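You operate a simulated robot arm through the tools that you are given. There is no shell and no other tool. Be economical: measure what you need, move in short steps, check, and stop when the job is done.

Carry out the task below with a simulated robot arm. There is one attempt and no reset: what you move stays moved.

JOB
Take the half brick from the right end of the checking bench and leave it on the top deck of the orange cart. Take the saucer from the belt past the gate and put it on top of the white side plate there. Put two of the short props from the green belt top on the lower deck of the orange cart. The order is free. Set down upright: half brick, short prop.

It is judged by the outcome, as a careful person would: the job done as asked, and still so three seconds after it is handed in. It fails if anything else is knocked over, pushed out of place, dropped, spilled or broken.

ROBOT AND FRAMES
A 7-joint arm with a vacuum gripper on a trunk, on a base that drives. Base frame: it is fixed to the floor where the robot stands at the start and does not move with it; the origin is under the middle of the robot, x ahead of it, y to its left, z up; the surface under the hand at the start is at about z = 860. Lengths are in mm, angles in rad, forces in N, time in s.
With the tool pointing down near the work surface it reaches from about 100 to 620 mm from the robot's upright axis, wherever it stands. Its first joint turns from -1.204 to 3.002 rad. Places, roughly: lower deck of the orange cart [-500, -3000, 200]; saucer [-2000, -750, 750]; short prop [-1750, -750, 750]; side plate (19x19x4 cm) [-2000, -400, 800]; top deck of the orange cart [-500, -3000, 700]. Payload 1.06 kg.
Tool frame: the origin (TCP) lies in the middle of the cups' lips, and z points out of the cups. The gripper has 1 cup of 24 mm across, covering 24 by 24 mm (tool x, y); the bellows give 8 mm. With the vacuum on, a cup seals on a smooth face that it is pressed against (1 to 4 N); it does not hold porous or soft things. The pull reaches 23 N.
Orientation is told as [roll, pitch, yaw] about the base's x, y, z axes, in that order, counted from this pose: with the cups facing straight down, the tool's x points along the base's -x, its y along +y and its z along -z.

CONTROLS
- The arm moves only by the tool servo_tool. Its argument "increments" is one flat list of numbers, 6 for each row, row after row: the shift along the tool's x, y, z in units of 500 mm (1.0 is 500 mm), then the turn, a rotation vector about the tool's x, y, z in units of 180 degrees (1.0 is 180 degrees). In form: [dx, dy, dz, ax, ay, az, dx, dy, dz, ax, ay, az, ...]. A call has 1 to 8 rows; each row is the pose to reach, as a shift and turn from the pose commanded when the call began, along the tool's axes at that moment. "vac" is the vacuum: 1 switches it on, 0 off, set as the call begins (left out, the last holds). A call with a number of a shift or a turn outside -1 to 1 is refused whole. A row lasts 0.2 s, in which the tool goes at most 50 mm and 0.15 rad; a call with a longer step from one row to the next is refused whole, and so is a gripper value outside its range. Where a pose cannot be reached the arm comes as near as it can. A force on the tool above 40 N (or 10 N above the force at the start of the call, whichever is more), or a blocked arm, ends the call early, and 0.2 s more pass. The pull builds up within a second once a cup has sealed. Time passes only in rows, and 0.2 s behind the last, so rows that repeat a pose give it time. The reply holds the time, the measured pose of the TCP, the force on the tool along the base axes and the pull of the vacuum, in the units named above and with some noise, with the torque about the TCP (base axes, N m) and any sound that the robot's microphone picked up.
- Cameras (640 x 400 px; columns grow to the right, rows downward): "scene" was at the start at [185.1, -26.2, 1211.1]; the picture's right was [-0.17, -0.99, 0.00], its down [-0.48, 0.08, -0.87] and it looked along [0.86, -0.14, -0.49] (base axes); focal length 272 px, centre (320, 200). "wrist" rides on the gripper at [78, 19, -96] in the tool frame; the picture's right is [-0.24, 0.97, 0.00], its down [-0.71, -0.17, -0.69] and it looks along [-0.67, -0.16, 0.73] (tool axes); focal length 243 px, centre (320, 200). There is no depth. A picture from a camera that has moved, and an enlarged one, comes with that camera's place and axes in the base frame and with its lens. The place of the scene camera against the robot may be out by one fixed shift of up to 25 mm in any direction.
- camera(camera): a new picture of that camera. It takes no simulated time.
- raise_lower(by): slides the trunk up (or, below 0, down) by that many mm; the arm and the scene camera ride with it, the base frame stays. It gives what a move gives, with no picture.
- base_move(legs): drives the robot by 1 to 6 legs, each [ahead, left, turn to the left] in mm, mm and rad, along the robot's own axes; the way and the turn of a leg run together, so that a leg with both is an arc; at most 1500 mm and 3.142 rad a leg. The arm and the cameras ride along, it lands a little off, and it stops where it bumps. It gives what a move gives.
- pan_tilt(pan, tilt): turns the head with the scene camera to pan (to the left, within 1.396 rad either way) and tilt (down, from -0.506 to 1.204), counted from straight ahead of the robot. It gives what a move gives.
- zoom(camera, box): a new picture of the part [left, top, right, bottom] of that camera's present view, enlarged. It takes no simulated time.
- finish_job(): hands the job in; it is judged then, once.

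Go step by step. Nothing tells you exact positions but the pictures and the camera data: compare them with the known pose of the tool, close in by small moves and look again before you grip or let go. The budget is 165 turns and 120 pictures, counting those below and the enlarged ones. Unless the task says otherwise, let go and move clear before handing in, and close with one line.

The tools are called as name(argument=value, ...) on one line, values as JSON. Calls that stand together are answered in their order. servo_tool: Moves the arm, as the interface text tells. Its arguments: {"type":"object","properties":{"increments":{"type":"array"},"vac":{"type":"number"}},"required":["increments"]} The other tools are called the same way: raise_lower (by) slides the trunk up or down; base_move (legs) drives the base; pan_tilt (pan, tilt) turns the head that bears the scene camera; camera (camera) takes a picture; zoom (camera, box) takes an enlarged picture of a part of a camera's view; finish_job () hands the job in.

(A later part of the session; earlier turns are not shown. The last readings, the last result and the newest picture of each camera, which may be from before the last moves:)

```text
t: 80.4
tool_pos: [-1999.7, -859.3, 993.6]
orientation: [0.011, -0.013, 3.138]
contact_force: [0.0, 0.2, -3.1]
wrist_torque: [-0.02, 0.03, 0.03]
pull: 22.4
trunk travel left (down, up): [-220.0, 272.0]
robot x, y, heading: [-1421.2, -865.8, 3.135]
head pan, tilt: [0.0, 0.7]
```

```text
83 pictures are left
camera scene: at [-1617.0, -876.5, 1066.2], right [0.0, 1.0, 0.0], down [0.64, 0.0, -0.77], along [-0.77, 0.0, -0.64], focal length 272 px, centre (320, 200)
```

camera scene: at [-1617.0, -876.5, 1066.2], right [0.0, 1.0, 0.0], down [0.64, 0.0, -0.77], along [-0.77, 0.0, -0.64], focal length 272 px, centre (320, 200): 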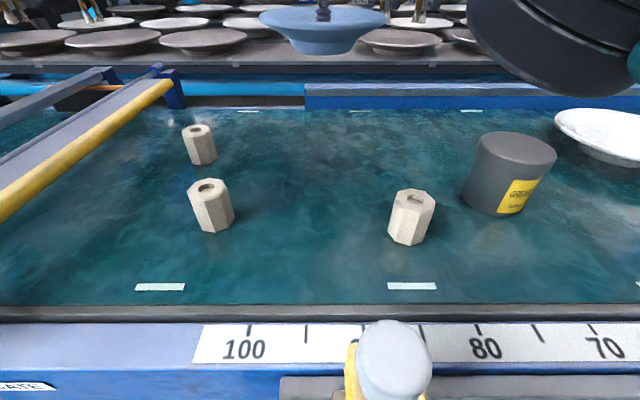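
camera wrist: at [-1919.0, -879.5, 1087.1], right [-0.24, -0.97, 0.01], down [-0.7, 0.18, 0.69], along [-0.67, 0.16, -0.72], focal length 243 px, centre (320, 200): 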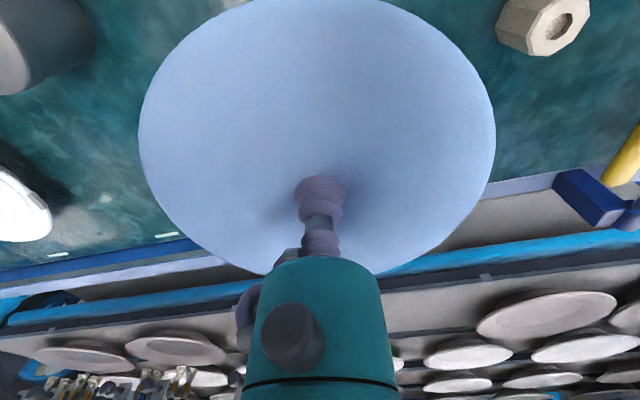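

The saucer is held. I'll move the base right toward the side plate near y≈-385, keeping away from the panel.

base_move(legs=[[-60, 0, 0], [0, -450, 0], [50, 0, 0]])

camera(camera="wrist")

camera(camera="scene")

```text
t: 86.0
tool_pos: [-1988.6, -412.9, 993.3]
orientation: [0.01, -0.015, 3.137]
contact_force: [-0.4, 0.3, -2.0]
wrist_torque: [0.0, 0.01, 0.03]
pull: 22.9
trunk travel left (down, up): [-220.0, 272.0]
robot x, y, heading: [-1407.7, -416.0, 3.141]
head pan, tilt: [0.0, 0.7]
```

```text
82 pictures are left
camera wrist: at [-1908.8, -431.2, 1086.5], right [-0.24, -0.97, 0.01], down [-0.7, 0.18, 0.69], along [-0.67, 0.16, -0.72], focal length 243 px, centre (320, 200)
```

wrist: 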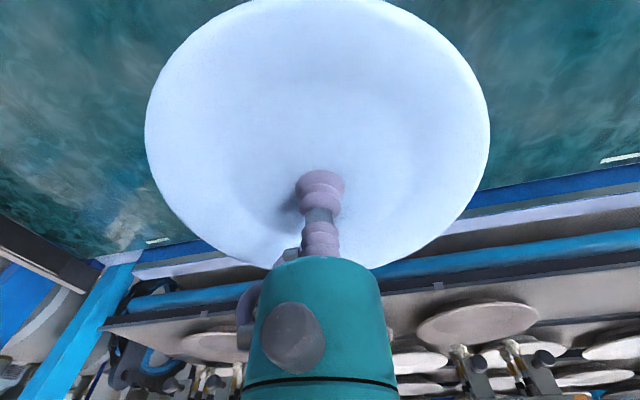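

```text
81 pictures are left
camera scene: at [-1606.7, -427.8, 1066.1], right [0.0, 1.0, 0.0], down [0.64, 0.0, -0.76], along [-0.76, 0.0, -0.64], focal length 272 px, centre (320, 200)
```

scene: 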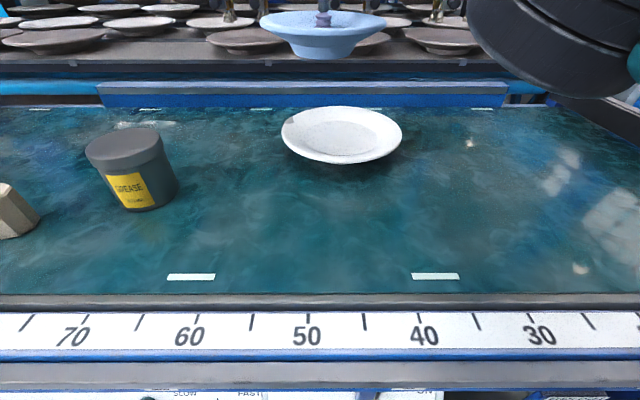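

The plate sits ahead at about (-2015, -380). I'll zoom to refine that.

zoom(camera="scene", box=[260, 80, 420, 180])

```text
4.00 times, centred on (340, 130) of scene
camera zoom: at [-1606.7, -427.8, 1066.1], right [0.0, 1.0, 0.0], down [0.64, 0.0, -0.76], along [-0.76, 0.0, -0.64], focal length 1087 px, centre (240, 480)
```

zoom: 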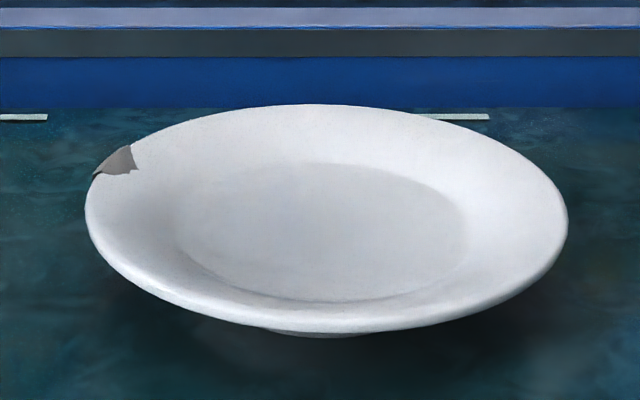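

I'll move over the plate at about (-2012, -378) and lower to hover, then check from the scene camera.

servo_tool(increments=[-0.015, -0.025, 0.03, 0, 0, 0, -0.03, -0.05, 0.07, 0, 0, 0, -0.047, -0.07, 0.12, 0, 0, 0, -0.047, -0.07, 0.17, 0, 0, 0, -0.047, -0.07, 0.2, 0, 0, 0])

zoom(camera="scene", box=[260, 60, 420, 180])

camera(camera="wrist")

```text
t: 87.2
tool_pos: [-2012.6, -378.6, 892.1]
orientation: [0.01, -0.013, 3.135]
contact_force: [0.0, -0.1, -2.6]
wrist_torque: [0.05, -0.01, 0.03]
pull: 23.4
trunk travel left (down, up): [-220.0, 272.0]
robot x, y, heading: [-1405.4, -413.5, 3.137]
head pan, tilt: [0.0, 0.7]
```

```text
3.33 times, centred on (340, 120) of scene
camera zoom: at [-1606.4, -427.8, 1066.1], right [0.0, 1.0, 0.0], down [0.64, 0.0, -0.76], along [-0.76, 0.0, -0.64], focal length 906 px, centre (253, 467)
```

zoom: 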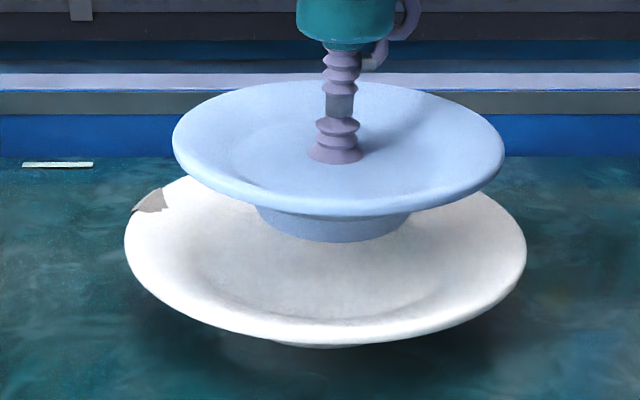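

```text
78 pictures are left
camera wrist: at [-1932.2, -398.2, 985.8], right [-0.24, -0.97, 0.01], down [-0.7, 0.18, 0.69], along [-0.68, 0.16, -0.72], focal length 243 px, centre (320, 200)
```

wrist: 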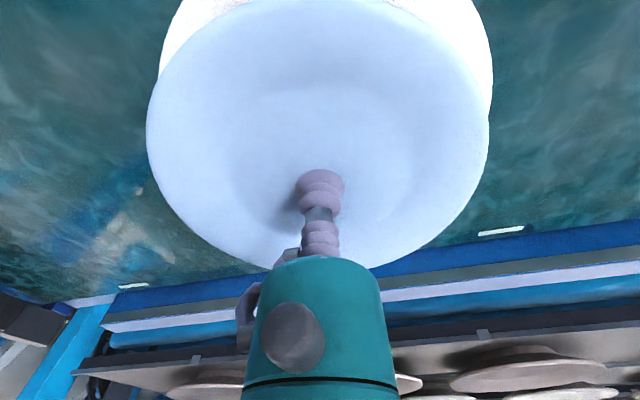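

The saucer is aligned over the plate to within a few mm. I'll lower slowly until it touches.

servo_tool(increments=[0, 0.006, 0.03, 0, 0, 0, 0, 0.006, 0.055, 0, 0, 0, 0, 0.006, 0.065, 0, 0, 0, 0, 0.006, 0.073, 0, 0, 0, 0, 0.006, 0.08, 0, 0, 0, 0, 0.006, 0.086, 0, 0, 0, 0, 0.006, 0.092, 0, 0, 0, 0, 0.006, 0.098, 0, 0, 0])

zoom(camera="scene", box=[260, 60, 420, 180])

```text
t: 88.4
tool_pos: [-2012.3, -382.3, 860.9]
orientation: [0.017, -0.023, 3.136]
contact_force: [2.4, 1.8, 12.1]
wrist_torque: [0.11, -0.1, 0.04]
pull: 23.4
trunk travel left (down, up): [-220.0, 272.0]
robot x, y, heading: [-1406.8, -417.6, 3.141]
head pan, tilt: [0.0, 0.7]
stopped in row 5: the force on the tool passed its limit at 44 N (the readings are from after the stop); the commanded pose is now the measured one
```

```text
3.33 times, centred on (340, 120) of scene
camera zoom: at [-1605.3, -427.7, 1066.3], right [0.0, 1.0, 0.0], down [0.64, 0.0, -0.77], along [-0.77, 0.0, -0.64], focal length 906 px, centre (253, 467)
```

zoom: 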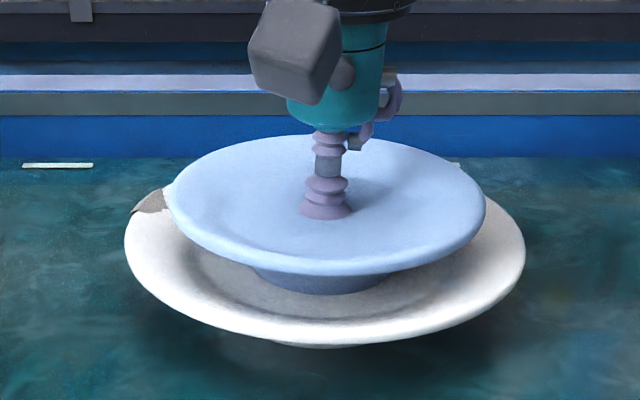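

The saucer's foot is centred in the plate's well and touching. I'll release and rise.

servo_tool(increments=[0, 0, 0, 0, 0, 0, 0, 0, 0, 0, 0, 0, 0, 0, 0, 0, 0, 0, 0, 0, 0, 0, 0, 0, 0, 0, -0.01, 0, 0, 0, 0, 0, -0.04, 0, 0, 0, 0, 0, -0.12, 0, 0, 0, 0, 0, -0.21, 0, 0, 0], vac=0)

zoom(camera="scene", box=[260, 60, 420, 180])

```text
t: 90.2
tool_pos: [-2011.2, -381.2, 961.4]
orientation: [0.014, -0.021, 3.136]
contact_force: [-0.9, -0.3, 0.2]
wrist_torque: [-0.01, 0.0, 0.0]
pull: 0.1
trunk travel left (down, up): [-220.0, 272.0]
robot x, y, heading: [-1401.8, -416.6, 3.144]
head pan, tilt: [0.0, 0.7]
```

```text
3.33 times, centred on (340, 120) of scene
camera zoom: at [-1606.2, -428.0, 1066.2], right [0.0, 1.0, 0.0], down [0.64, 0.0, -0.77], along [-0.77, 0.0, -0.64], focal length 906 px, centre (253, 467)
```

zoom: 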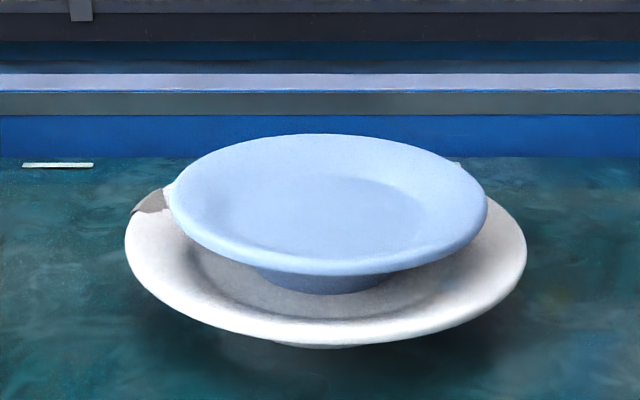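

The saucer rests well on the plate. Now back to the props: I'll rise, shift the base left and position over the nearest prop at about (-1827, -766).

servo_tool(increments=[0.05, 0, -0.05, 0, 0, 0, 0.14, 0, -0.07, 0, 0, 0, 0.23, 0, -0.07, 0, 0, 0, 0.32, 0, -0.07, 0, 0, 0])

base_move(legs=[[-30, 0, 0], [0, 390, 0]])

camera(camera="wrist")

```text
t: 91.2
tool_pos: [-1849.7, -381.5, 993.7]
orientation: [0.016, -0.023, 3.133]
contact_force: [0.3, 0.0, -0.6]
wrist_torque: [0.01, -0.02, -0.01]
pull: 0.0
trunk travel left (down, up): [-220.0, 272.0]
robot x, y, heading: [-1406.4, -416.7, 3.139]
head pan, tilt: [0.0, 0.7]
```

```text
t: 95.5
tool_pos: [-1821.7, -765.0, 993.5]
orientation: [0.015, -0.023, 3.136]
contact_force: [0.3, 0.0, -0.1]
wrist_torque: [0.02, -0.01, 0.02]
pull: 0.0
trunk travel left (down, up): [-220.0, 272.0]
robot x, y, heading: [-1375.2, -800.3, 3.134]
head pan, tilt: [0.0, 0.7]
```

```text
75 pictures are left
camera wrist: at [-1740.3, -784.3, 1086.4], right [-0.24, -0.97, 0.02], down [-0.69, 0.19, 0.7], along [-0.68, 0.15, -0.72], focal length 243 px, centre (320, 200)
```

wrist: 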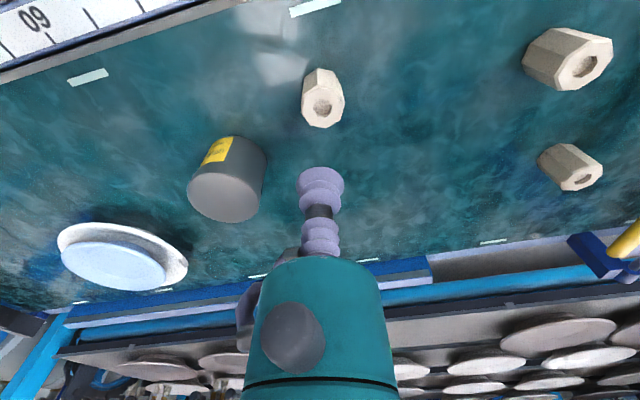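

The prop's top is about 7 mm ahead of the cup. I'll correct position and the small tilt, descend to about 920 and look at the recess.

servo_tool(increments=[-0.014, 0.01, 0.07, 0.0048, 0.0073, 0, -0.014, 0.01, 0.14, 0.0048, 0.0073, 0])

camera(camera="wrist")

zoom(camera="wrist", box=[260, 80, 400, 220])

zoom(camera="scene", box=[280, 120, 440, 240])

```text
t: 96.1
tool_pos: [-1829.2, -771.1, 924.2]
orientation: [-0.001, 0.001, 3.135]
contact_force: [-0.8, 0.0, 0.6]
wrist_torque: [0.0, -0.03, -0.02]
pull: 0.1
trunk travel left (down, up): [-220.0, 272.0]
robot x, y, heading: [-1377.8, -800.5, 3.144]
head pan, tilt: [0.0, 0.7]
```

```text
74 pictures are left
camera wrist: at [-1749.8, -791.8, 1018.4], right [-0.24, -0.97, 0.0], down [-0.71, 0.18, 0.68], along [-0.66, 0.16, -0.73], focal length 243 px, centre (320, 200)
```

wrist: 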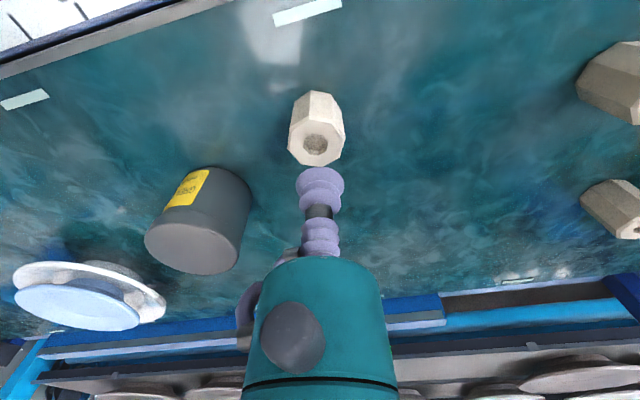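

```text
2.86 times, centred on (330, 150) of wrist
camera zoom: at [-1749.8, -791.8, 1018.4], right [-0.24, -0.97, 0.0], down [-0.71, 0.18, 0.68], along [-0.66, 0.16, -0.73], focal length 693 px, centre (291, 343)
```

zoom: 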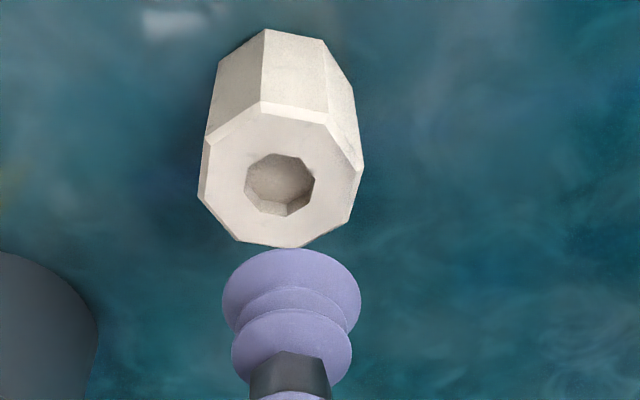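

```text
3.33 times, centred on (360, 180) of scene
camera zoom: at [-1577.2, -812.3, 1066.1], right [0.0, 1.0, 0.0], down [0.64, 0.0, -0.76], along [-0.76, 0.0, -0.64], focal length 906 px, centre (187, 267)
```

zoom: 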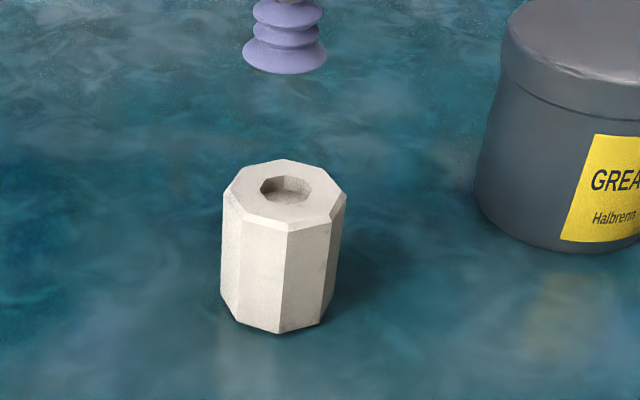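

The recess is blind and about 16 mm across, so the 24 mm cup's lip lands on the rim around it. I'll descend concentrically with vacuum.

servo_tool(increments=[-0.004, -0.003, 0.04, 0, 0, 0, -0.004, -0.003, 0.08, 0, 0, 0, -0.004, -0.003, 0.092, 0, 0, 0, -0.004, -0.003, 0.098, 0, 0, 0, -0.004, -0.003, 0.104, 0, 0, 0, -0.004, -0.003, 0.11, 0, 0, 0, -0.004, -0.003, 0.116, 0, 0, 0], vac=1)

```text
t: 97.7
tool_pos: [-1831.5, -770.0, 867.1]
orientation: [0.003, -0.002, 3.136]
contact_force: [-2.8, 0.0, 17.9]
wrist_torque: [0.05, 0.03, 0.01]
pull: 23.1
trunk travel left (down, up): [-220.0, 272.0]
robot x, y, heading: [-1376.9, -803.8, 3.139]
head pan, tilt: [0.0, 0.7]
```

Sealed with full pull. I'll lift.

servo_tool(increments=[0, 0, -0.01, 0, 0, 0, 0, 0, -0.03, 0, 0, 0, 0, 0, -0.07, 0, 0, 0, 0, 0, -0.13, 0, 0, 0, 0, 0, -0.2, 0, 0, 0, 0, 0, -0.27, 0, 0, 0, 0, 0, -0.32, 0, 0, 0])

zoom(camera="wrist", box=[240, 50, 400, 220])

camera(camera="scene")

```text
t: 99.3
tool_pos: [-1829.6, -770.2, 1027.2]
orientation: [-0.001, 0.002, 3.138]
contact_force: [-0.1, 0.2, -1.1]
wrist_torque: [0.03, -0.04, 0.0]
pull: 23.4
trunk travel left (down, up): [-220.0, 272.0]
robot x, y, heading: [-1378.1, -802.2, 3.145]
head pan, tilt: [0.0, 0.7]
```

```text
2.35 times, centred on (320, 135) of wrist
camera zoom: at [-1751.7, -790.9, 1121.8], right [-0.24, -0.97, 0.0], down [-0.71, 0.18, 0.68], along [-0.66, 0.16, -0.73], focal length 571 px, centre (320, 353)
```

zoom: 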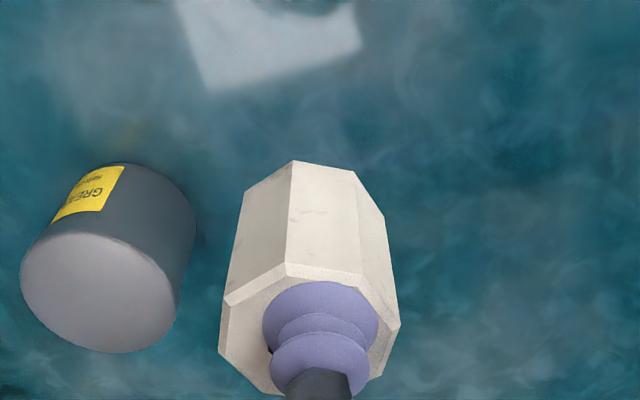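

```text
70 pictures are left
camera scene: at [-1577.1, -812.4, 1066.2], right [0.0, 1.0, 0.0], down [0.64, 0.0, -0.77], along [-0.77, 0.0, -0.64], focal length 272 px, centre (320, 200)
```

scene: 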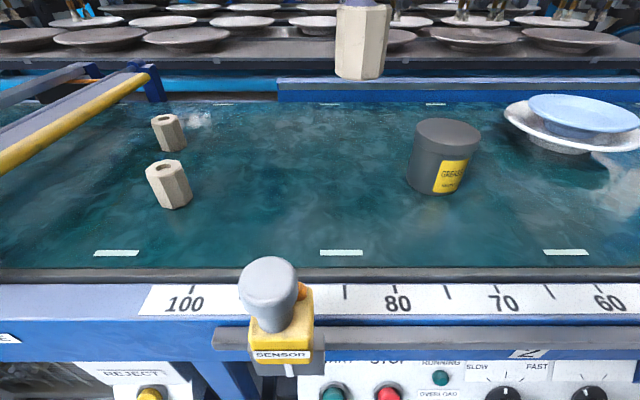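

The prop is held upright. I'll drive back to the cart: back away, turn left, and stop short of the cart to look at the lower deck.

base_move(legs=[[-820, 0, 0], [0, 0, 1.571], [1250, 0, 0]])

raise_lower(by=-220)

camera(camera="scene")

```text
t: 113.5
tool_pos: [-585.2, -2511.4, 1026.7]
orientation: [-0.001, 0.001, -1.577]
contact_force: [1.4, 0.0, -1.3]
wrist_torque: [-0.01, 0.0, -0.03]
pull: 22.8
trunk travel left (down, up): [-220.0, 272.0]
robot x, y, heading: [-556.5, -2057.0, -1.576]
head pan, tilt: [0.0, 0.7]
```

```text
t: 115.8
tool_pos: [-585.9, -2510.6, 806.3]
orientation: [0.0, 0.001, -1.577]
contact_force: [0.4, 0.1, -1.2]
wrist_torque: [-0.01, 0.01, 0.02]
pull: 22.7
trunk travel left (down, up): [0.0, 492.0]
robot x, y, heading: [-555.4, -2055.0, -1.58]
head pan, tilt: [0.0, 0.7]
```

```text
69 pictures are left
camera scene: at [-549.6, -2341.9, 840.5], right [-1.0, 0.0, 0.0], down [0.0, 0.64, -0.76], along [0.0, -0.76, -0.64], focal length 272 px, centre (320, 200)
```

scene: 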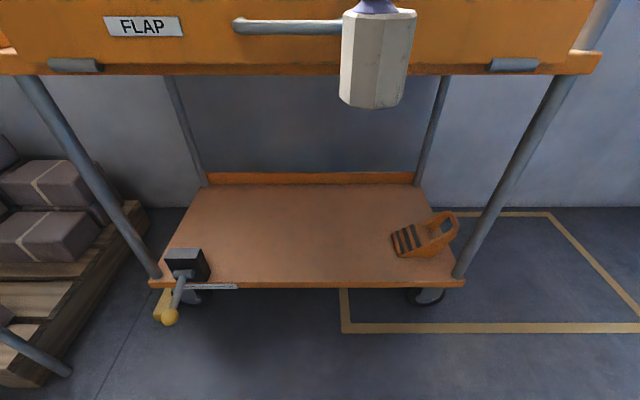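

The lower deck is clear in the middle, roughly x -300 to -700. Here in free space in front of the cart, I'll test whether the arm can lower the tool to about z=260.

servo_tool(increments=[0, 0, 0.08, 0, 0, 0, 0, 0, 0.16, 0, 0, 0, 0, 0, 0.24, 0, 0, 0, 0, 0, 0.32, 0, 0, 0, 0, 0, 0.4, 0, 0, 0, 0, 0, 0.48, 0, 0, 0, 0, 0, 0.56, 0, 0, 0, 0, 0, 0.64, 0, 0, 0])

camera(camera="scene")

```text
t: 117.6
tool_pos: [-585.3, -2509.6, 486.5]
orientation: [0.001, 0.002, -1.575]
contact_force: [-0.2, 0.7, -0.7]
wrist_torque: [-0.01, -0.02, 0.02]
pull: 22.7
trunk travel left (down, up): [0.0, 492.0]
robot x, y, heading: [-556.1, -2056.8, -1.571]
head pan, tilt: [0.0, 0.7]
```

```text
68 pictures are left
camera scene: at [-549.6, -2342.0, 840.6], right [-1.0, 0.0, 0.0], down [0.0, 0.64, -0.76], along [0.0, -0.76, -0.64], focal length 272 px, centre (320, 200)
```

scene: 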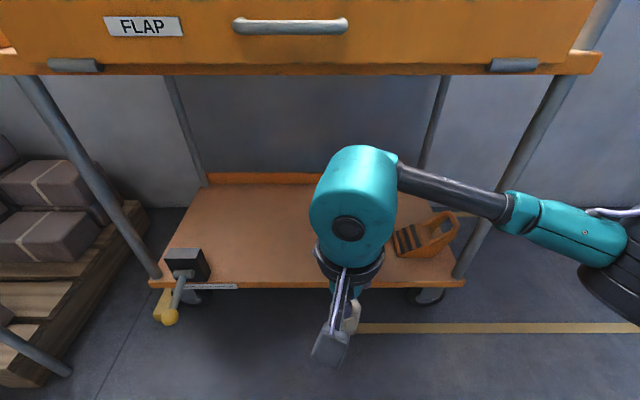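

The arm reaches low enough with the forearm running sideways, and the 500 mm gap between decks fits the stack. I'll lower to z≈330 and line the tool up with x≈-420.

servo_tool(increments=[0, 0, 0.08, 0, 0, 0, 0, 0, 0.16, 0, 0, 0, 0, 0, 0.24, 0, 0, 0, 0, 0, 0.31, 0, 0, 0])

base_move(legs=[[0, 165, 0], [130, 0, 0]])

camera(camera="scene")

camera(camera="wrist")

```text
t: 118.6
tool_pos: [-585.1, -2508.9, 330.4]
orientation: [0.0, 0.001, -1.574]
contact_force: [-0.1, 0.5, -1.8]
wrist_torque: [0.0, 0.01, -0.02]
pull: 23.0
trunk travel left (down, up): [0.0, 492.0]
robot x, y, heading: [-555.5, -2057.4, -1.575]
head pan, tilt: [0.0, 0.7]
```

```text
t: 121.6
tool_pos: [-421.5, -2638.5, 331.0]
orientation: [0.001, 0.001, -1.574]
contact_force: [-0.3, -0.2, 0.2]
wrist_torque: [0.0, -0.02, -0.01]
pull: 23.4
trunk travel left (down, up): [0.0, 492.0]
robot x, y, heading: [-391.8, -2189.3, -1.572]
head pan, tilt: [0.0, 0.7]
```

```text
67 pictures are left
camera scene: at [-385.3, -2471.9, 840.6], right [-1.0, 0.0, 0.0], down [0.0, 0.64, -0.77], along [0.0, -0.77, -0.64], focal length 272 px, centre (320, 200)
```

scene: 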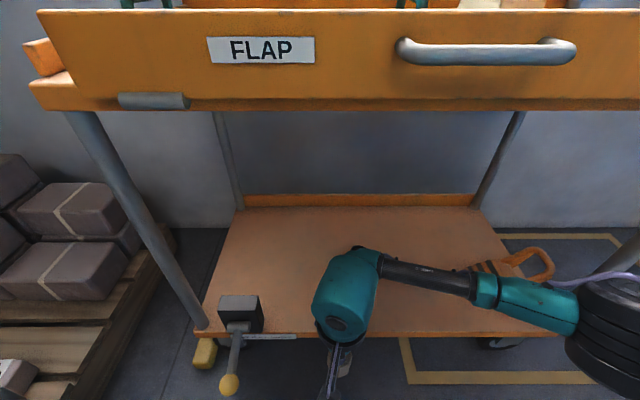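

```text
66 pictures are left
camera wrist: at [-400.9, -2561.8, 425.2], right [0.97, -0.24, 0.0], down [-0.17, -0.71, 0.68], along [-0.16, -0.66, -0.73], focal length 243 px, centre (320, 200)
```

wrist: 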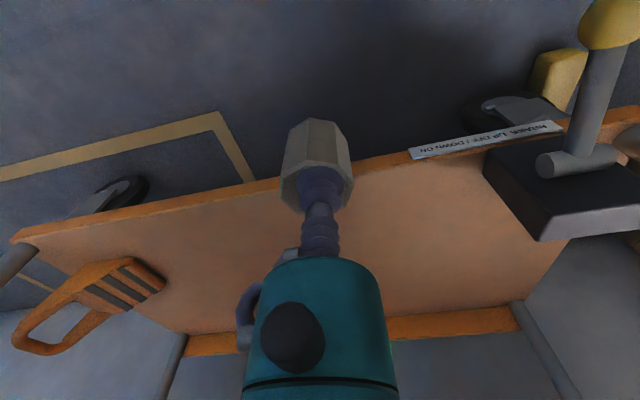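

The deck's front edge is near y≈-2727. I'll lower 25 mm and creep the base in to place the prop about 60 mm inside the edge, keeping the elbow clear of the top deck's apron.

servo_tool(increments=[0, 0, 0.03, 0, 0, 0, 0, 0, 0.05, 0, 0, 0])

base_move(legs=[[100, 0, 0]])

camera(camera="scene")

camera(camera="wrist")

```text
t: 122.2
tool_pos: [-420.8, -2637.3, 305.5]
orientation: [0.0, 0.001, -1.574]
contact_force: [0.2, 0.1, -0.6]
wrist_torque: [0.02, 0.01, 0.0]
pull: 23.1
trunk travel left (down, up): [0.0, 492.0]
robot x, y, heading: [-387.6, -2188.7, -1.578]
head pan, tilt: [0.0, 0.7]
```

```text
t: 123.3
tool_pos: [-421.2, -2734.2, 305.6]
orientation: [-0.002, 0.001, -1.576]
contact_force: [0.2, 0.4, -1.8]
wrist_torque: [0.0, 0.02, 0.01]
pull: 22.6
trunk travel left (down, up): [0.0, 492.0]
robot x, y, heading: [-392.1, -2279.1, -1.57]
head pan, tilt: [0.0, 0.7]
```

```text
65 pictures are left
camera scene: at [-385.6, -2568.5, 840.6], right [-1.0, 0.0, 0.0], down [0.0, 0.64, -0.77], along [0.0, -0.77, -0.64], focal length 272 px, centre (320, 200)
```

scene: 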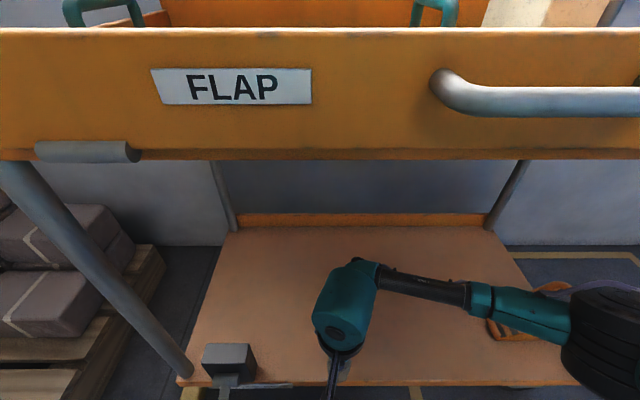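

```text
64 pictures are left
camera wrist: at [-401.6, -2657.6, 400.4], right [0.97, -0.24, 0.0], down [-0.17, -0.71, 0.68], along [-0.16, -0.66, -0.73], focal length 243 px, centre (320, 200)
```

wrist: 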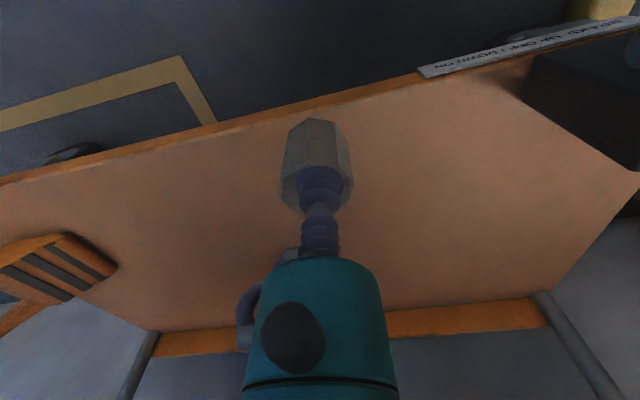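

The deck edge is at about y≈-2740 and the deck at z≈180. I'll drive 65 mm farther in and then look.

base_move(legs=[[68, 0, 0]])

camera(camera="scene")

camera(camera="wrist")

```text
t: 124.3
tool_pos: [-423.1, -2801.7, 306.7]
orientation: [0.001, 0.002, -1.578]
contact_force: [0.3, 0.1, -1.6]
wrist_torque: [-0.02, 0.0, -0.04]
pull: 22.8
trunk travel left (down, up): [0.0, 492.0]
robot x, y, heading: [-393.2, -2349.4, -1.57]
head pan, tilt: [0.0, 0.7]
```

```text
63 pictures are left
camera scene: at [-386.2, -2635.9, 840.6], right [-1.0, 0.0, 0.0], down [0.0, 0.64, -0.77], along [0.0, -0.77, -0.64], focal length 272 px, centre (320, 200)
```

scene: 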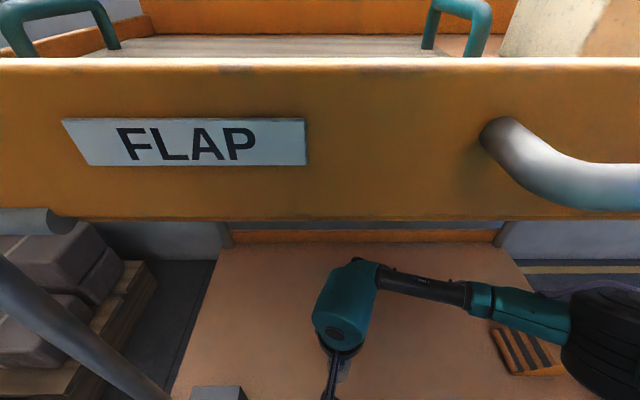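

```text
62 pictures are left
camera wrist: at [-402.3, -2725.0, 400.4], right [0.97, -0.24, 0.0], down [-0.18, -0.71, 0.68], along [-0.16, -0.66, -0.73], focal length 243 px, centre (320, 200)
```

wrist: 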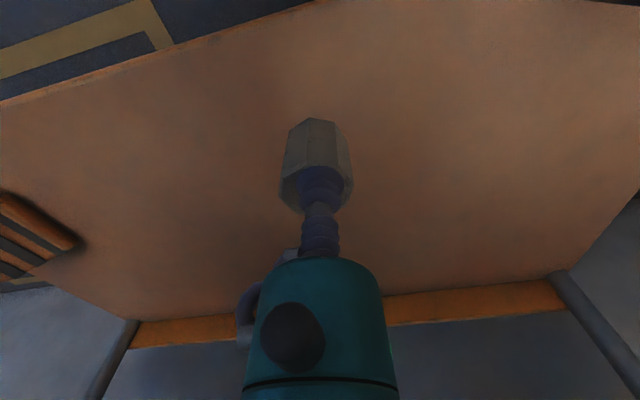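

The prop is well inside the deck edge. I'll lower it gently to contact.

servo_tool(increments=[0, 0, 0.03, 0, 0, 0, 0, 0, 0.06, 0, 0, 0, 0, 0, 0.075, 0, 0, 0, 0, 0, 0.088, 0, 0, 0, 0, 0, 0.1, 0, 0, 0, 0, 0, 0.11, 0, 0, 0, 0, 0, 0.12, 0, 0, 0, 0, 0, 0.13, 0, 0, 0])

camera(camera="wrist")

```text
t: 126.1
tool_pos: [-421.7, -2802.2, 242.2]
orientation: [0.004, 0.0, -1.577]
contact_force: [-1.0, -2.1, 19.5]
wrist_torque: [-0.04, 0.04, -0.02]
pull: 23.1
trunk travel left (down, up): [0.0, 492.0]
robot x, y, heading: [-388.8, -2350.4, -1.57]
head pan, tilt: [0.0, 0.7]
```

```text
61 pictures are left
camera wrist: at [-401.6, -2724.9, 336.9], right [0.97, -0.24, 0.0], down [-0.18, -0.71, 0.69], along [-0.16, -0.67, -0.73], focal length 243 px, centre (320, 200)
```

wrist: 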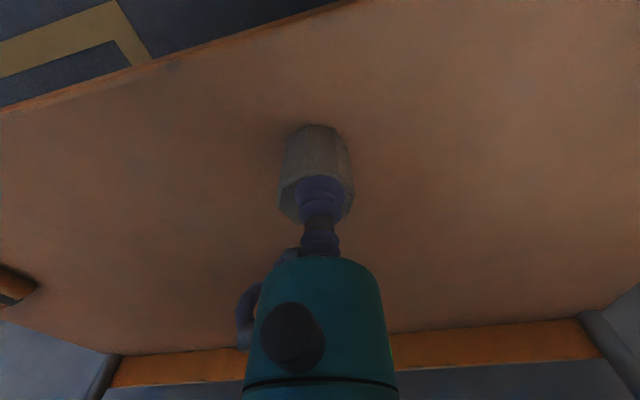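

It's in contact with the deck. I'll release and rise slowly.

servo_tool(increments=[0, 0, -0.006, 0, 0, 0, 0, 0, -0.006, 0, 0, 0, 0, 0, -0.006, 0, 0, 0, 0, 0, -0.006, 0, 0, 0, 0, 0, -0.015, 0, 0, 0, 0, 0, -0.04, 0, 0, 0, 0, 0, -0.09, 0, 0, 0, 0, 0, -0.13, 0, 0, 0], vac=0)

camera(camera="wrist")

```text
t: 127.9
tool_pos: [-422.6, -2801.3, 307.3]
orientation: [-0.001, 0.002, -1.576]
contact_force: [0.5, -0.2, 0.3]
wrist_torque: [0.02, 0.01, 0.0]
pull: 0.0
trunk travel left (down, up): [0.0, 492.0]
robot x, y, heading: [-387.2, -2352.2, -1.578]
head pan, tilt: [0.0, 0.7]
```

```text
60 pictures are left
camera wrist: at [-402.4, -2723.9, 401.3], right [0.97, -0.24, 0.0], down [-0.18, -0.71, 0.68], along [-0.16, -0.66, -0.73], focal length 243 px, centre (320, 200)
```

wrist: 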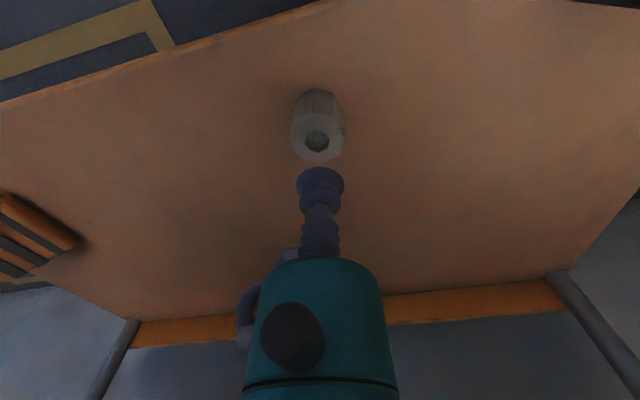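

The first prop stands upright on the lower deck. I'll back out, raise the arm and trunk, and return to the belt.

base_move(legs=[[-400, 0, 0]])

servo_tool(increments=[0, 0, -0.09, 0, 0, 0, 0, 0, -0.18, 0, 0, 0, 0, 0, -0.27, 0, 0, 0, 0, 0, -0.36, 0, 0, 0, 0, 0, -0.45, 0, 0, 0, 0, 0, -0.54, 0, 0, 0, 0, 0, -0.63, 0, 0, 0, 0, 0, -0.72, 0, 0, 0])

camera(camera="scene")

```text
t: 130.4
tool_pos: [-420.6, -2399.5, 307.2]
orientation: [-0.001, 0.002, -1.576]
contact_force: [0.2, 0.4, -0.6]
wrist_torque: [-0.02, -0.01, 0.01]
pull: 0.1
trunk travel left (down, up): [0.0, 492.0]
robot x, y, heading: [-388.1, -1952.4, -1.572]
head pan, tilt: [0.0, 0.7]
```

```text
t: 132.2
tool_pos: [-421.5, -2399.6, 668.1]
orientation: [-0.001, 0.001, -1.578]
contact_force: [-0.7, 0.3, 0.1]
wrist_torque: [0.05, -0.01, -0.01]
pull: 0.2
trunk travel left (down, up): [0.0, 492.0]
robot x, y, heading: [-389.3, -1952.2, -1.569]
head pan, tilt: [0.0, 0.7]
```

```text
59 pictures are left
camera scene: at [-384.7, -2234.7, 840.5], right [-1.0, 0.0, 0.0], down [0.0, 0.64, -0.76], along [0.0, -0.76, -0.64], focal length 272 px, centre (320, 200)
```

scene: 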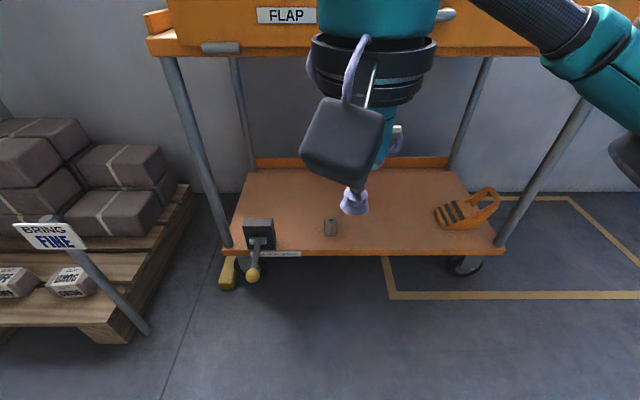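

Prop one is visible standing on the lower deck. I'll raise further and drive back to the belt.

servo_tool(increments=[0, 0, -0.09, 0, 0, 0, 0, 0, -0.18, 0, 0, 0, 0, 0, -0.27, 0, 0, 0])

raise_lower(by=220)

base_move(legs=[[-1150, 0, 0], [0, 0, -1.571], [950, 0, 0]])

camera(camera="scene")

camera(camera="wrist")

```text
t: 133.0
tool_pos: [-423.4, -2401.2, 802.7]
orientation: [0.001, 0.003, -1.577]
contact_force: [0.3, -0.9, 0.1]
wrist_torque: [0.01, 0.01, 0.0]
pull: 0.1
trunk travel left (down, up): [0.0, 492.0]
robot x, y, heading: [-390.2, -1949.8, -1.572]
head pan, tilt: [0.0, 0.7]
```

```text
t: 135.3
tool_pos: [-420.8, -2401.5, 1021.1]
orientation: [0.0, 0.003, -1.579]
contact_force: [0.8, -0.4, 0.4]
wrist_torque: [-0.02, -0.01, 0.01]
pull: 0.1
trunk travel left (down, up): [-220.0, 272.0]
robot x, y, heading: [-386.3, -1950.4, -1.578]
head pan, tilt: [0.0, 0.7]
```

```text
t: 149.5
tool_pos: [-1785.0, -809.6, 1021.4]
orientation: [-0.001, 0.003, -3.114]
contact_force: [0.5, 0.1, 0.8]
wrist_torque: [0.02, 0.0, 0.02]
pull: 0.0
trunk travel left (down, up): [-220.0, 272.0]
robot x, y, heading: [-1333.8, -828.4, -3.113]
head pan, tilt: [0.0, 0.7]
```

```text
58 pictures are left
camera scene: at [-1533.3, -845.6, 1066.2], right [-0.03, 1.0, 0.0], down [0.64, 0.02, -0.76], along [-0.76, -0.02, -0.64], focal length 272 px, centre (320, 200)
```

scene: 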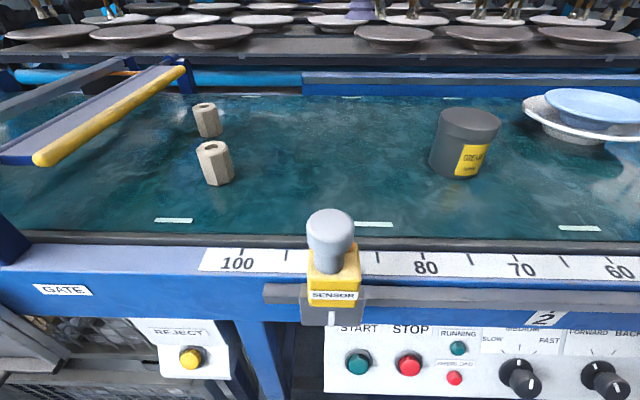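

```text
57 pictures are left
camera wrist: at [-1705.4, -828.6, 1116.1], right [-0.21, -0.98, 0.0], down [-0.71, 0.15, 0.68], along [-0.67, 0.14, -0.73], focal length 243 px, centre (320, 200)
```

wrist: 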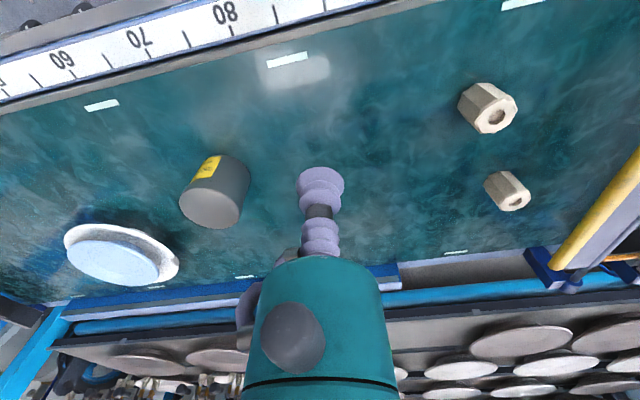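

Prop B is at about (-1851, -987). I'll check where the control box hangs before reaching left.

pan_tilt(pan=0.7, tilt=0.0)

camera(camera="scene")

```text
t: 150.6
tool_pos: [-1784.6, -810.2, 1020.4]
orientation: [0.001, 0.001, -3.116]
contact_force: [-0.1, 0.6, -0.2]
wrist_torque: [-0.02, 0.0, -0.03]
pull: 0.0
trunk travel left (down, up): [-220.0, 272.0]
robot x, y, heading: [-1334.8, -827.5, -3.11]
head pan, tilt: [0.7, 0.0]
```

```text
56 pictures are left
camera scene: at [-1515.6, -903.1, 1130.0], right [-0.66, 0.75, 0.0], down [0.0, 0.0, -1.0], along [-0.75, -0.66, 0.0], focal length 272 px, centre (320, 200)
```

scene: 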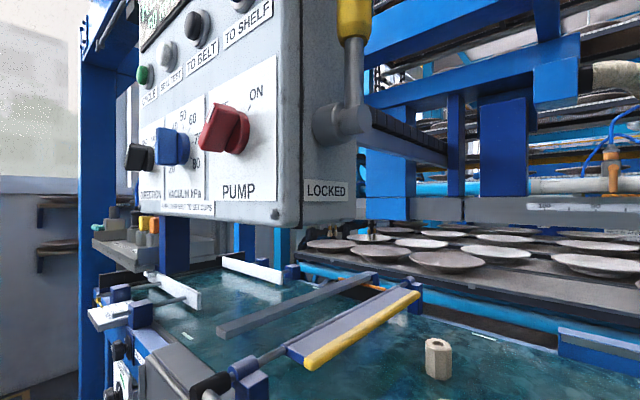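

The control box's nearest corner is at about (-1625, -1015) and above z 1115, clear of my arm's path. I'll move over prop B.

servo_tool(increments=[-0.028, 0.07, 0.0, 0, 0, 0, -0.057, 0.14, 0.02, 0, 0, 0, -0.085, 0.21, 0.04, 0, 0, 0, -0.114, 0.28, 0.07, 0, 0, 0, -0.142, 0.35, 0.11, 0, 0, 0, -0.142, 0.35, 0.18, 0, 0, 0])

camera(camera="wrist")

zoom(camera="wrist", box=[260, 80, 400, 220])

```text
t: 151.9
tool_pos: [-1850.6, -987.8, 930.9]
orientation: [0.001, 0.0, -3.115]
contact_force: [0.1, 0.2, -0.7]
wrist_torque: [0.02, -0.01, -0.02]
pull: 0.1
out of reach, approached as far as the arm can: row 5
trunk travel left (down, up): [-220.0, 272.0]
robot x, y, heading: [-1331.6, -827.4, -3.114]
head pan, tilt: [0.7, 0.0]
```

```text
55 pictures are left
camera wrist: at [-1771.1, -1005.4, 1025.1], right [-0.21, -0.98, 0.0], down [-0.71, 0.15, 0.68], along [-0.67, 0.14, -0.73], focal length 243 px, centre (320, 200)
```

wrist: 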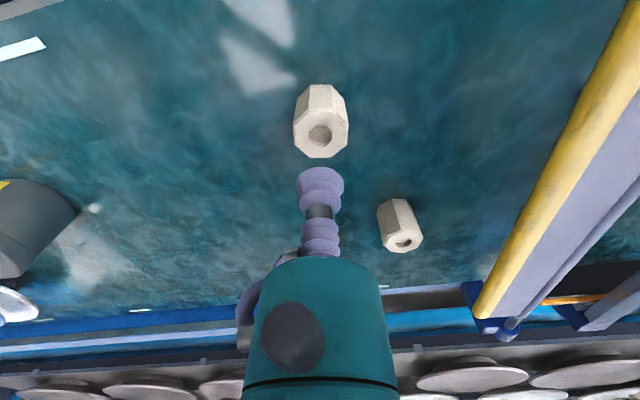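

```text
2.86 times, centred on (330, 150) of wrist
camera zoom: at [-1771.1, -1005.4, 1025.1], right [-0.21, -0.98, 0.0], down [-0.71, 0.15, 0.68], along [-0.67, 0.14, -0.73], focal length 693 px, centre (291, 343)
```

zoom: 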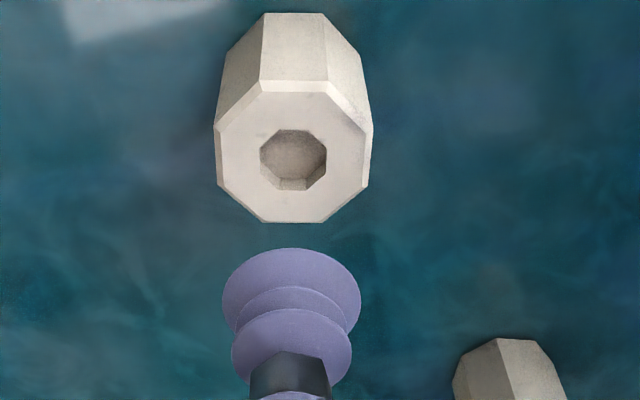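

Nearly centred, so I'll descend with vacuum.

servo_tool(increments=[-0.004, 0.002, 0.05, 0, 0, 0, -0.004, 0.002, 0.09, 0, 0, 0, -0.004, 0.002, 0.104, 0, 0, 0, -0.004, 0.002, 0.11, 0, 0, 0, -0.004, 0.002, 0.116, 0, 0, 0, -0.004, 0.002, 0.122, 0, 0, 0, -0.004, 0.002, 0.128, 0, 0, 0], vac=1)

```text
t: 153.6
tool_pos: [-1851.8, -990.3, 868.2]
orientation: [0.001, -0.001, -3.114]
contact_force: [-1.4, -2.7, 16.8]
wrist_torque: [0.03, 0.02, -0.01]
pull: 22.4
trunk travel left (down, up): [-220.0, 272.0]
robot x, y, heading: [-1337.3, -828.4, -3.112]
head pan, tilt: [0.7, 0.0]
```

Sealed. I'll lift, then bring the arm back to its earlier carrying pose.

servo_tool(increments=[0, 0, -0.01, 0, 0, 0, 0, 0, -0.03, 0, 0, 0, 0, 0, -0.08, 0, 0, 0, 0, 0, -0.14, 0, 0, 0, 0.03, -0.07, -0.16, 0, 0, 0, 0.06, -0.14, -0.19, 0, 0, 0, 0.09, -0.21, -0.23, 0, 0, 0, 0.12, -0.28, -0.27, 0, 0, 0])

servo_tool(increments=[0.02, -0.07, -0.02, 0, 0, 0, 0.02, -0.07, -0.03, 0, 0, 0])

pan_tilt(pan=0, tilt=0.7)

camera(camera="scene")

```text
t: 155.3
tool_pos: [-1794.6, -846.7, 1001.1]
orientation: [0.001, 0.002, -3.116]
contact_force: [-0.1, -0.2, -0.4]
wrist_torque: [0.03, 0.0, -0.02]
pull: 22.7
out of reach, approached as far as the arm can: row 4
trunk travel left (down, up): [-220.0, 272.0]
robot x, y, heading: [-1333.1, -832.7, -3.117]
head pan, tilt: [0.7, 0.0]
```

```text
t: 155.9
tool_pos: [-1786.1, -809.8, 1016.8]
orientation: [0.0, 0.002, -3.118]
contact_force: [-0.2, 0.2, -1.0]
wrist_torque: [0.01, -0.02, 0.01]
pull: 23.2
trunk travel left (down, up): [-220.0, 272.0]
robot x, y, heading: [-1332.4, -829.6, -3.112]
head pan, tilt: [0.7, 0.0]
```

```text
t: 157.0
tool_pos: [-1786.4, -809.7, 1017.2]
orientation: [0.0, 0.002, -3.116]
contact_force: [0.2, -0.5, -1.2]
wrist_torque: [-0.01, -0.02, 0.01]
pull: 23.5
trunk travel left (down, up): [-220.0, 272.0]
robot x, y, heading: [-1333.0, -827.5, -3.112]
head pan, tilt: [0.0, 0.7]
```

```text
53 pictures are left
camera scene: at [-1533.4, -845.7, 1066.2], right [-0.03, 1.0, 0.0], down [0.64, 0.02, -0.77], along [-0.77, -0.02, -0.64], focal length 272 px, centre (320, 200)
```

scene: 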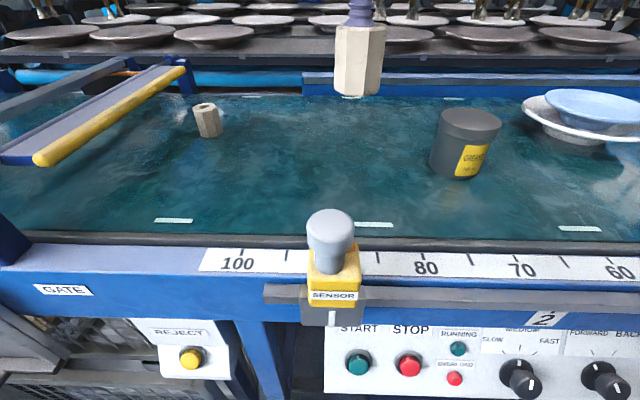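

All good. I'll drive back to the cart with the second prop, aiming for tool x≈-540.

base_move(legs=[[-820, 0, 0], [0, 0, 1.542], [1225, 0, 0]])

raise_lower(by=-220)

servo_tool(increments=[0, 0, 0.09, 0, 0, 0, 0, 0, 0.18, 0, 0, 0, 0, 0, 0.27, 0, 0, 0, 0, 0, 0.36, 0, 0, 0, 0, 0, 0.45, 0, 0, 0, 0, 0, 0.54, 0, 0, 0, 0, 0, 0.63, 0, 0, 0, 0, 0, 0.72, 0, 0, 0])

camera(camera="scene")

```text
t: 171.1
tool_pos: [-467.5, -2489.3, 1018.1]
orientation: [0.001, 0.0, -1.536]
contact_force: [-0.5, -0.8, -0.8]
wrist_torque: [0.02, -0.01, 0.01]
pull: 23.2
trunk travel left (down, up): [-220.0, 272.0]
robot x, y, heading: [-450.1, -2033.3, -1.54]
head pan, tilt: [0.0, 0.7]
```

```text
t: 173.5
tool_pos: [-466.1, -2491.0, 796.6]
orientation: [0.001, 0.002, -1.536]
contact_force: [0.2, 0.8, -0.8]
wrist_torque: [-0.02, 0.0, -0.03]
pull: 22.7
trunk travel left (down, up): [0.0, 492.0]
robot x, y, heading: [-451.8, -2036.6, -1.532]
head pan, tilt: [0.0, 0.7]
```

```text
t: 175.3
tool_pos: [-466.1, -2490.2, 436.3]
orientation: [0.002, 0.001, -1.536]
contact_force: [0.0, -0.8, -1.5]
wrist_torque: [-0.01, 0.03, 0.02]
pull: 23.2
trunk travel left (down, up): [0.0, 492.0]
robot x, y, heading: [-448.5, -2037.0, -1.53]
head pan, tilt: [0.0, 0.7]
```

```text
52 pictures are left
camera scene: at [-437.0, -2320.9, 840.6], right [-1.0, -0.04, 0.0], down [-0.02, 0.64, -0.76], along [0.03, -0.76, -0.64], focal length 272 px, centre (320, 200)
```

scene: 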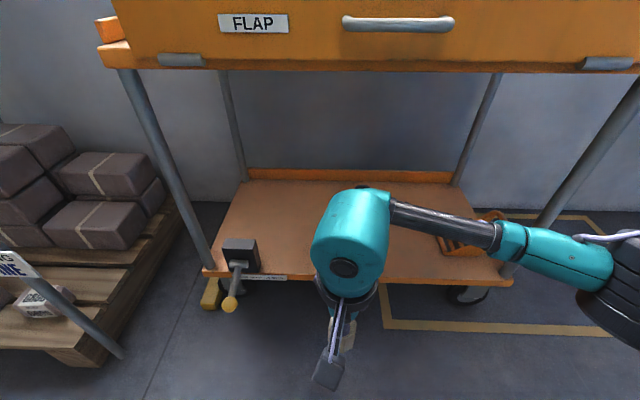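

I'll fix the heading, lower to z≈306, and approach to x≈-505, about 80 mm right of the first prop.

servo_tool(increments=[0, 0, 0.09, 0, 0, 0, 0, 0, 0.18, 0, 0, 0, 0, 0, 0.26, 0, 0, 0])

base_move(legs=[[0, -22, -0.038], [210, 0, 0]])

camera(camera="scene")

camera(camera="wrist")

```text
t: 176.1
tool_pos: [-466.7, -2488.8, 305.6]
orientation: [-0.001, 0.002, -1.535]
contact_force: [0.4, 0.0, -1.4]
wrist_torque: [-0.03, 0.02, -0.01]
pull: 22.9
trunk travel left (down, up): [0.0, 492.0]
robot x, y, heading: [-452.1, -2039.6, -1.535]
head pan, tilt: [0.0, 0.7]
```

```text
t: 178.2
tool_pos: [-505.6, -2692.6, 304.9]
orientation: [-0.001, 0.002, -1.575]
contact_force: [0.4, -1.0, -0.7]
wrist_torque: [-0.03, 0.0, 0.0]
pull: 22.8
trunk travel left (down, up): [0.0, 492.0]
robot x, y, heading: [-473.4, -2242.2, -1.574]
head pan, tilt: [0.0, 0.7]
```

```text
51 pictures are left
camera scene: at [-469.3, -2525.6, 840.6], right [-1.0, 0.0, 0.0], down [0.0, 0.64, -0.76], along [0.0, -0.76, -0.64], focal length 272 px, centre (320, 200)
```

scene: 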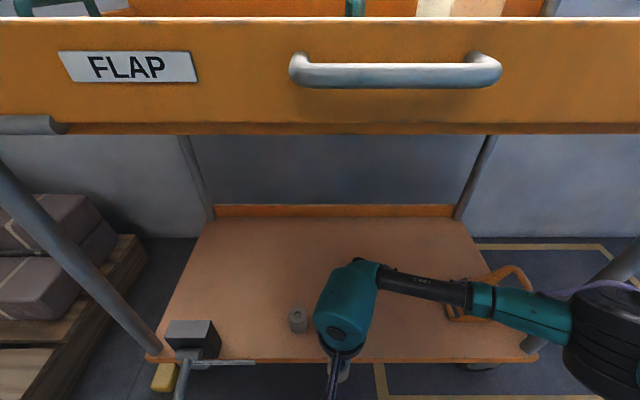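

```text
50 pictures are left
camera wrist: at [-486.4, -2614.8, 399.8], right [0.97, -0.24, 0.0], down [-0.17, -0.71, 0.68], along [-0.16, -0.66, -0.73], focal length 243 px, centre (320, 200)
```

wrist: 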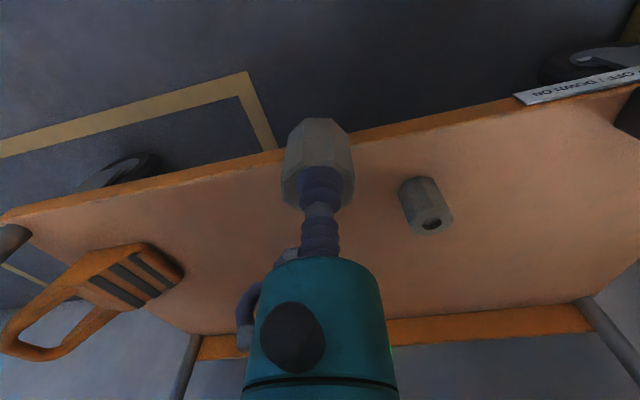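

The first prop stands untouched and there's room beside it. I'll drive 108 mm in.

base_move(legs=[[108, 0, 0]])

camera(camera="wrist")

```text
t: 179.3
tool_pos: [-506.0, -2798.2, 305.3]
orientation: [0.0, 0.002, -1.575]
contact_force: [-0.4, -0.2, -1.8]
wrist_torque: [0.02, -0.01, 0.0]
pull: 22.8
trunk travel left (down, up): [0.0, 492.0]
robot x, y, heading: [-474.6, -2346.7, -1.57]
head pan, tilt: [0.0, 0.7]
```

```text
49 pictures are left
camera wrist: at [-486.7, -2721.7, 399.8], right [0.97, -0.24, 0.0], down [-0.17, -0.71, 0.68], along [-0.16, -0.66, -0.73], focal length 243 px, centre (320, 200)
```

wrist: 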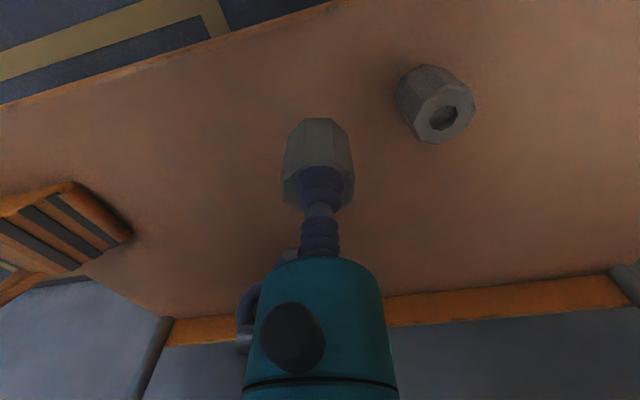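

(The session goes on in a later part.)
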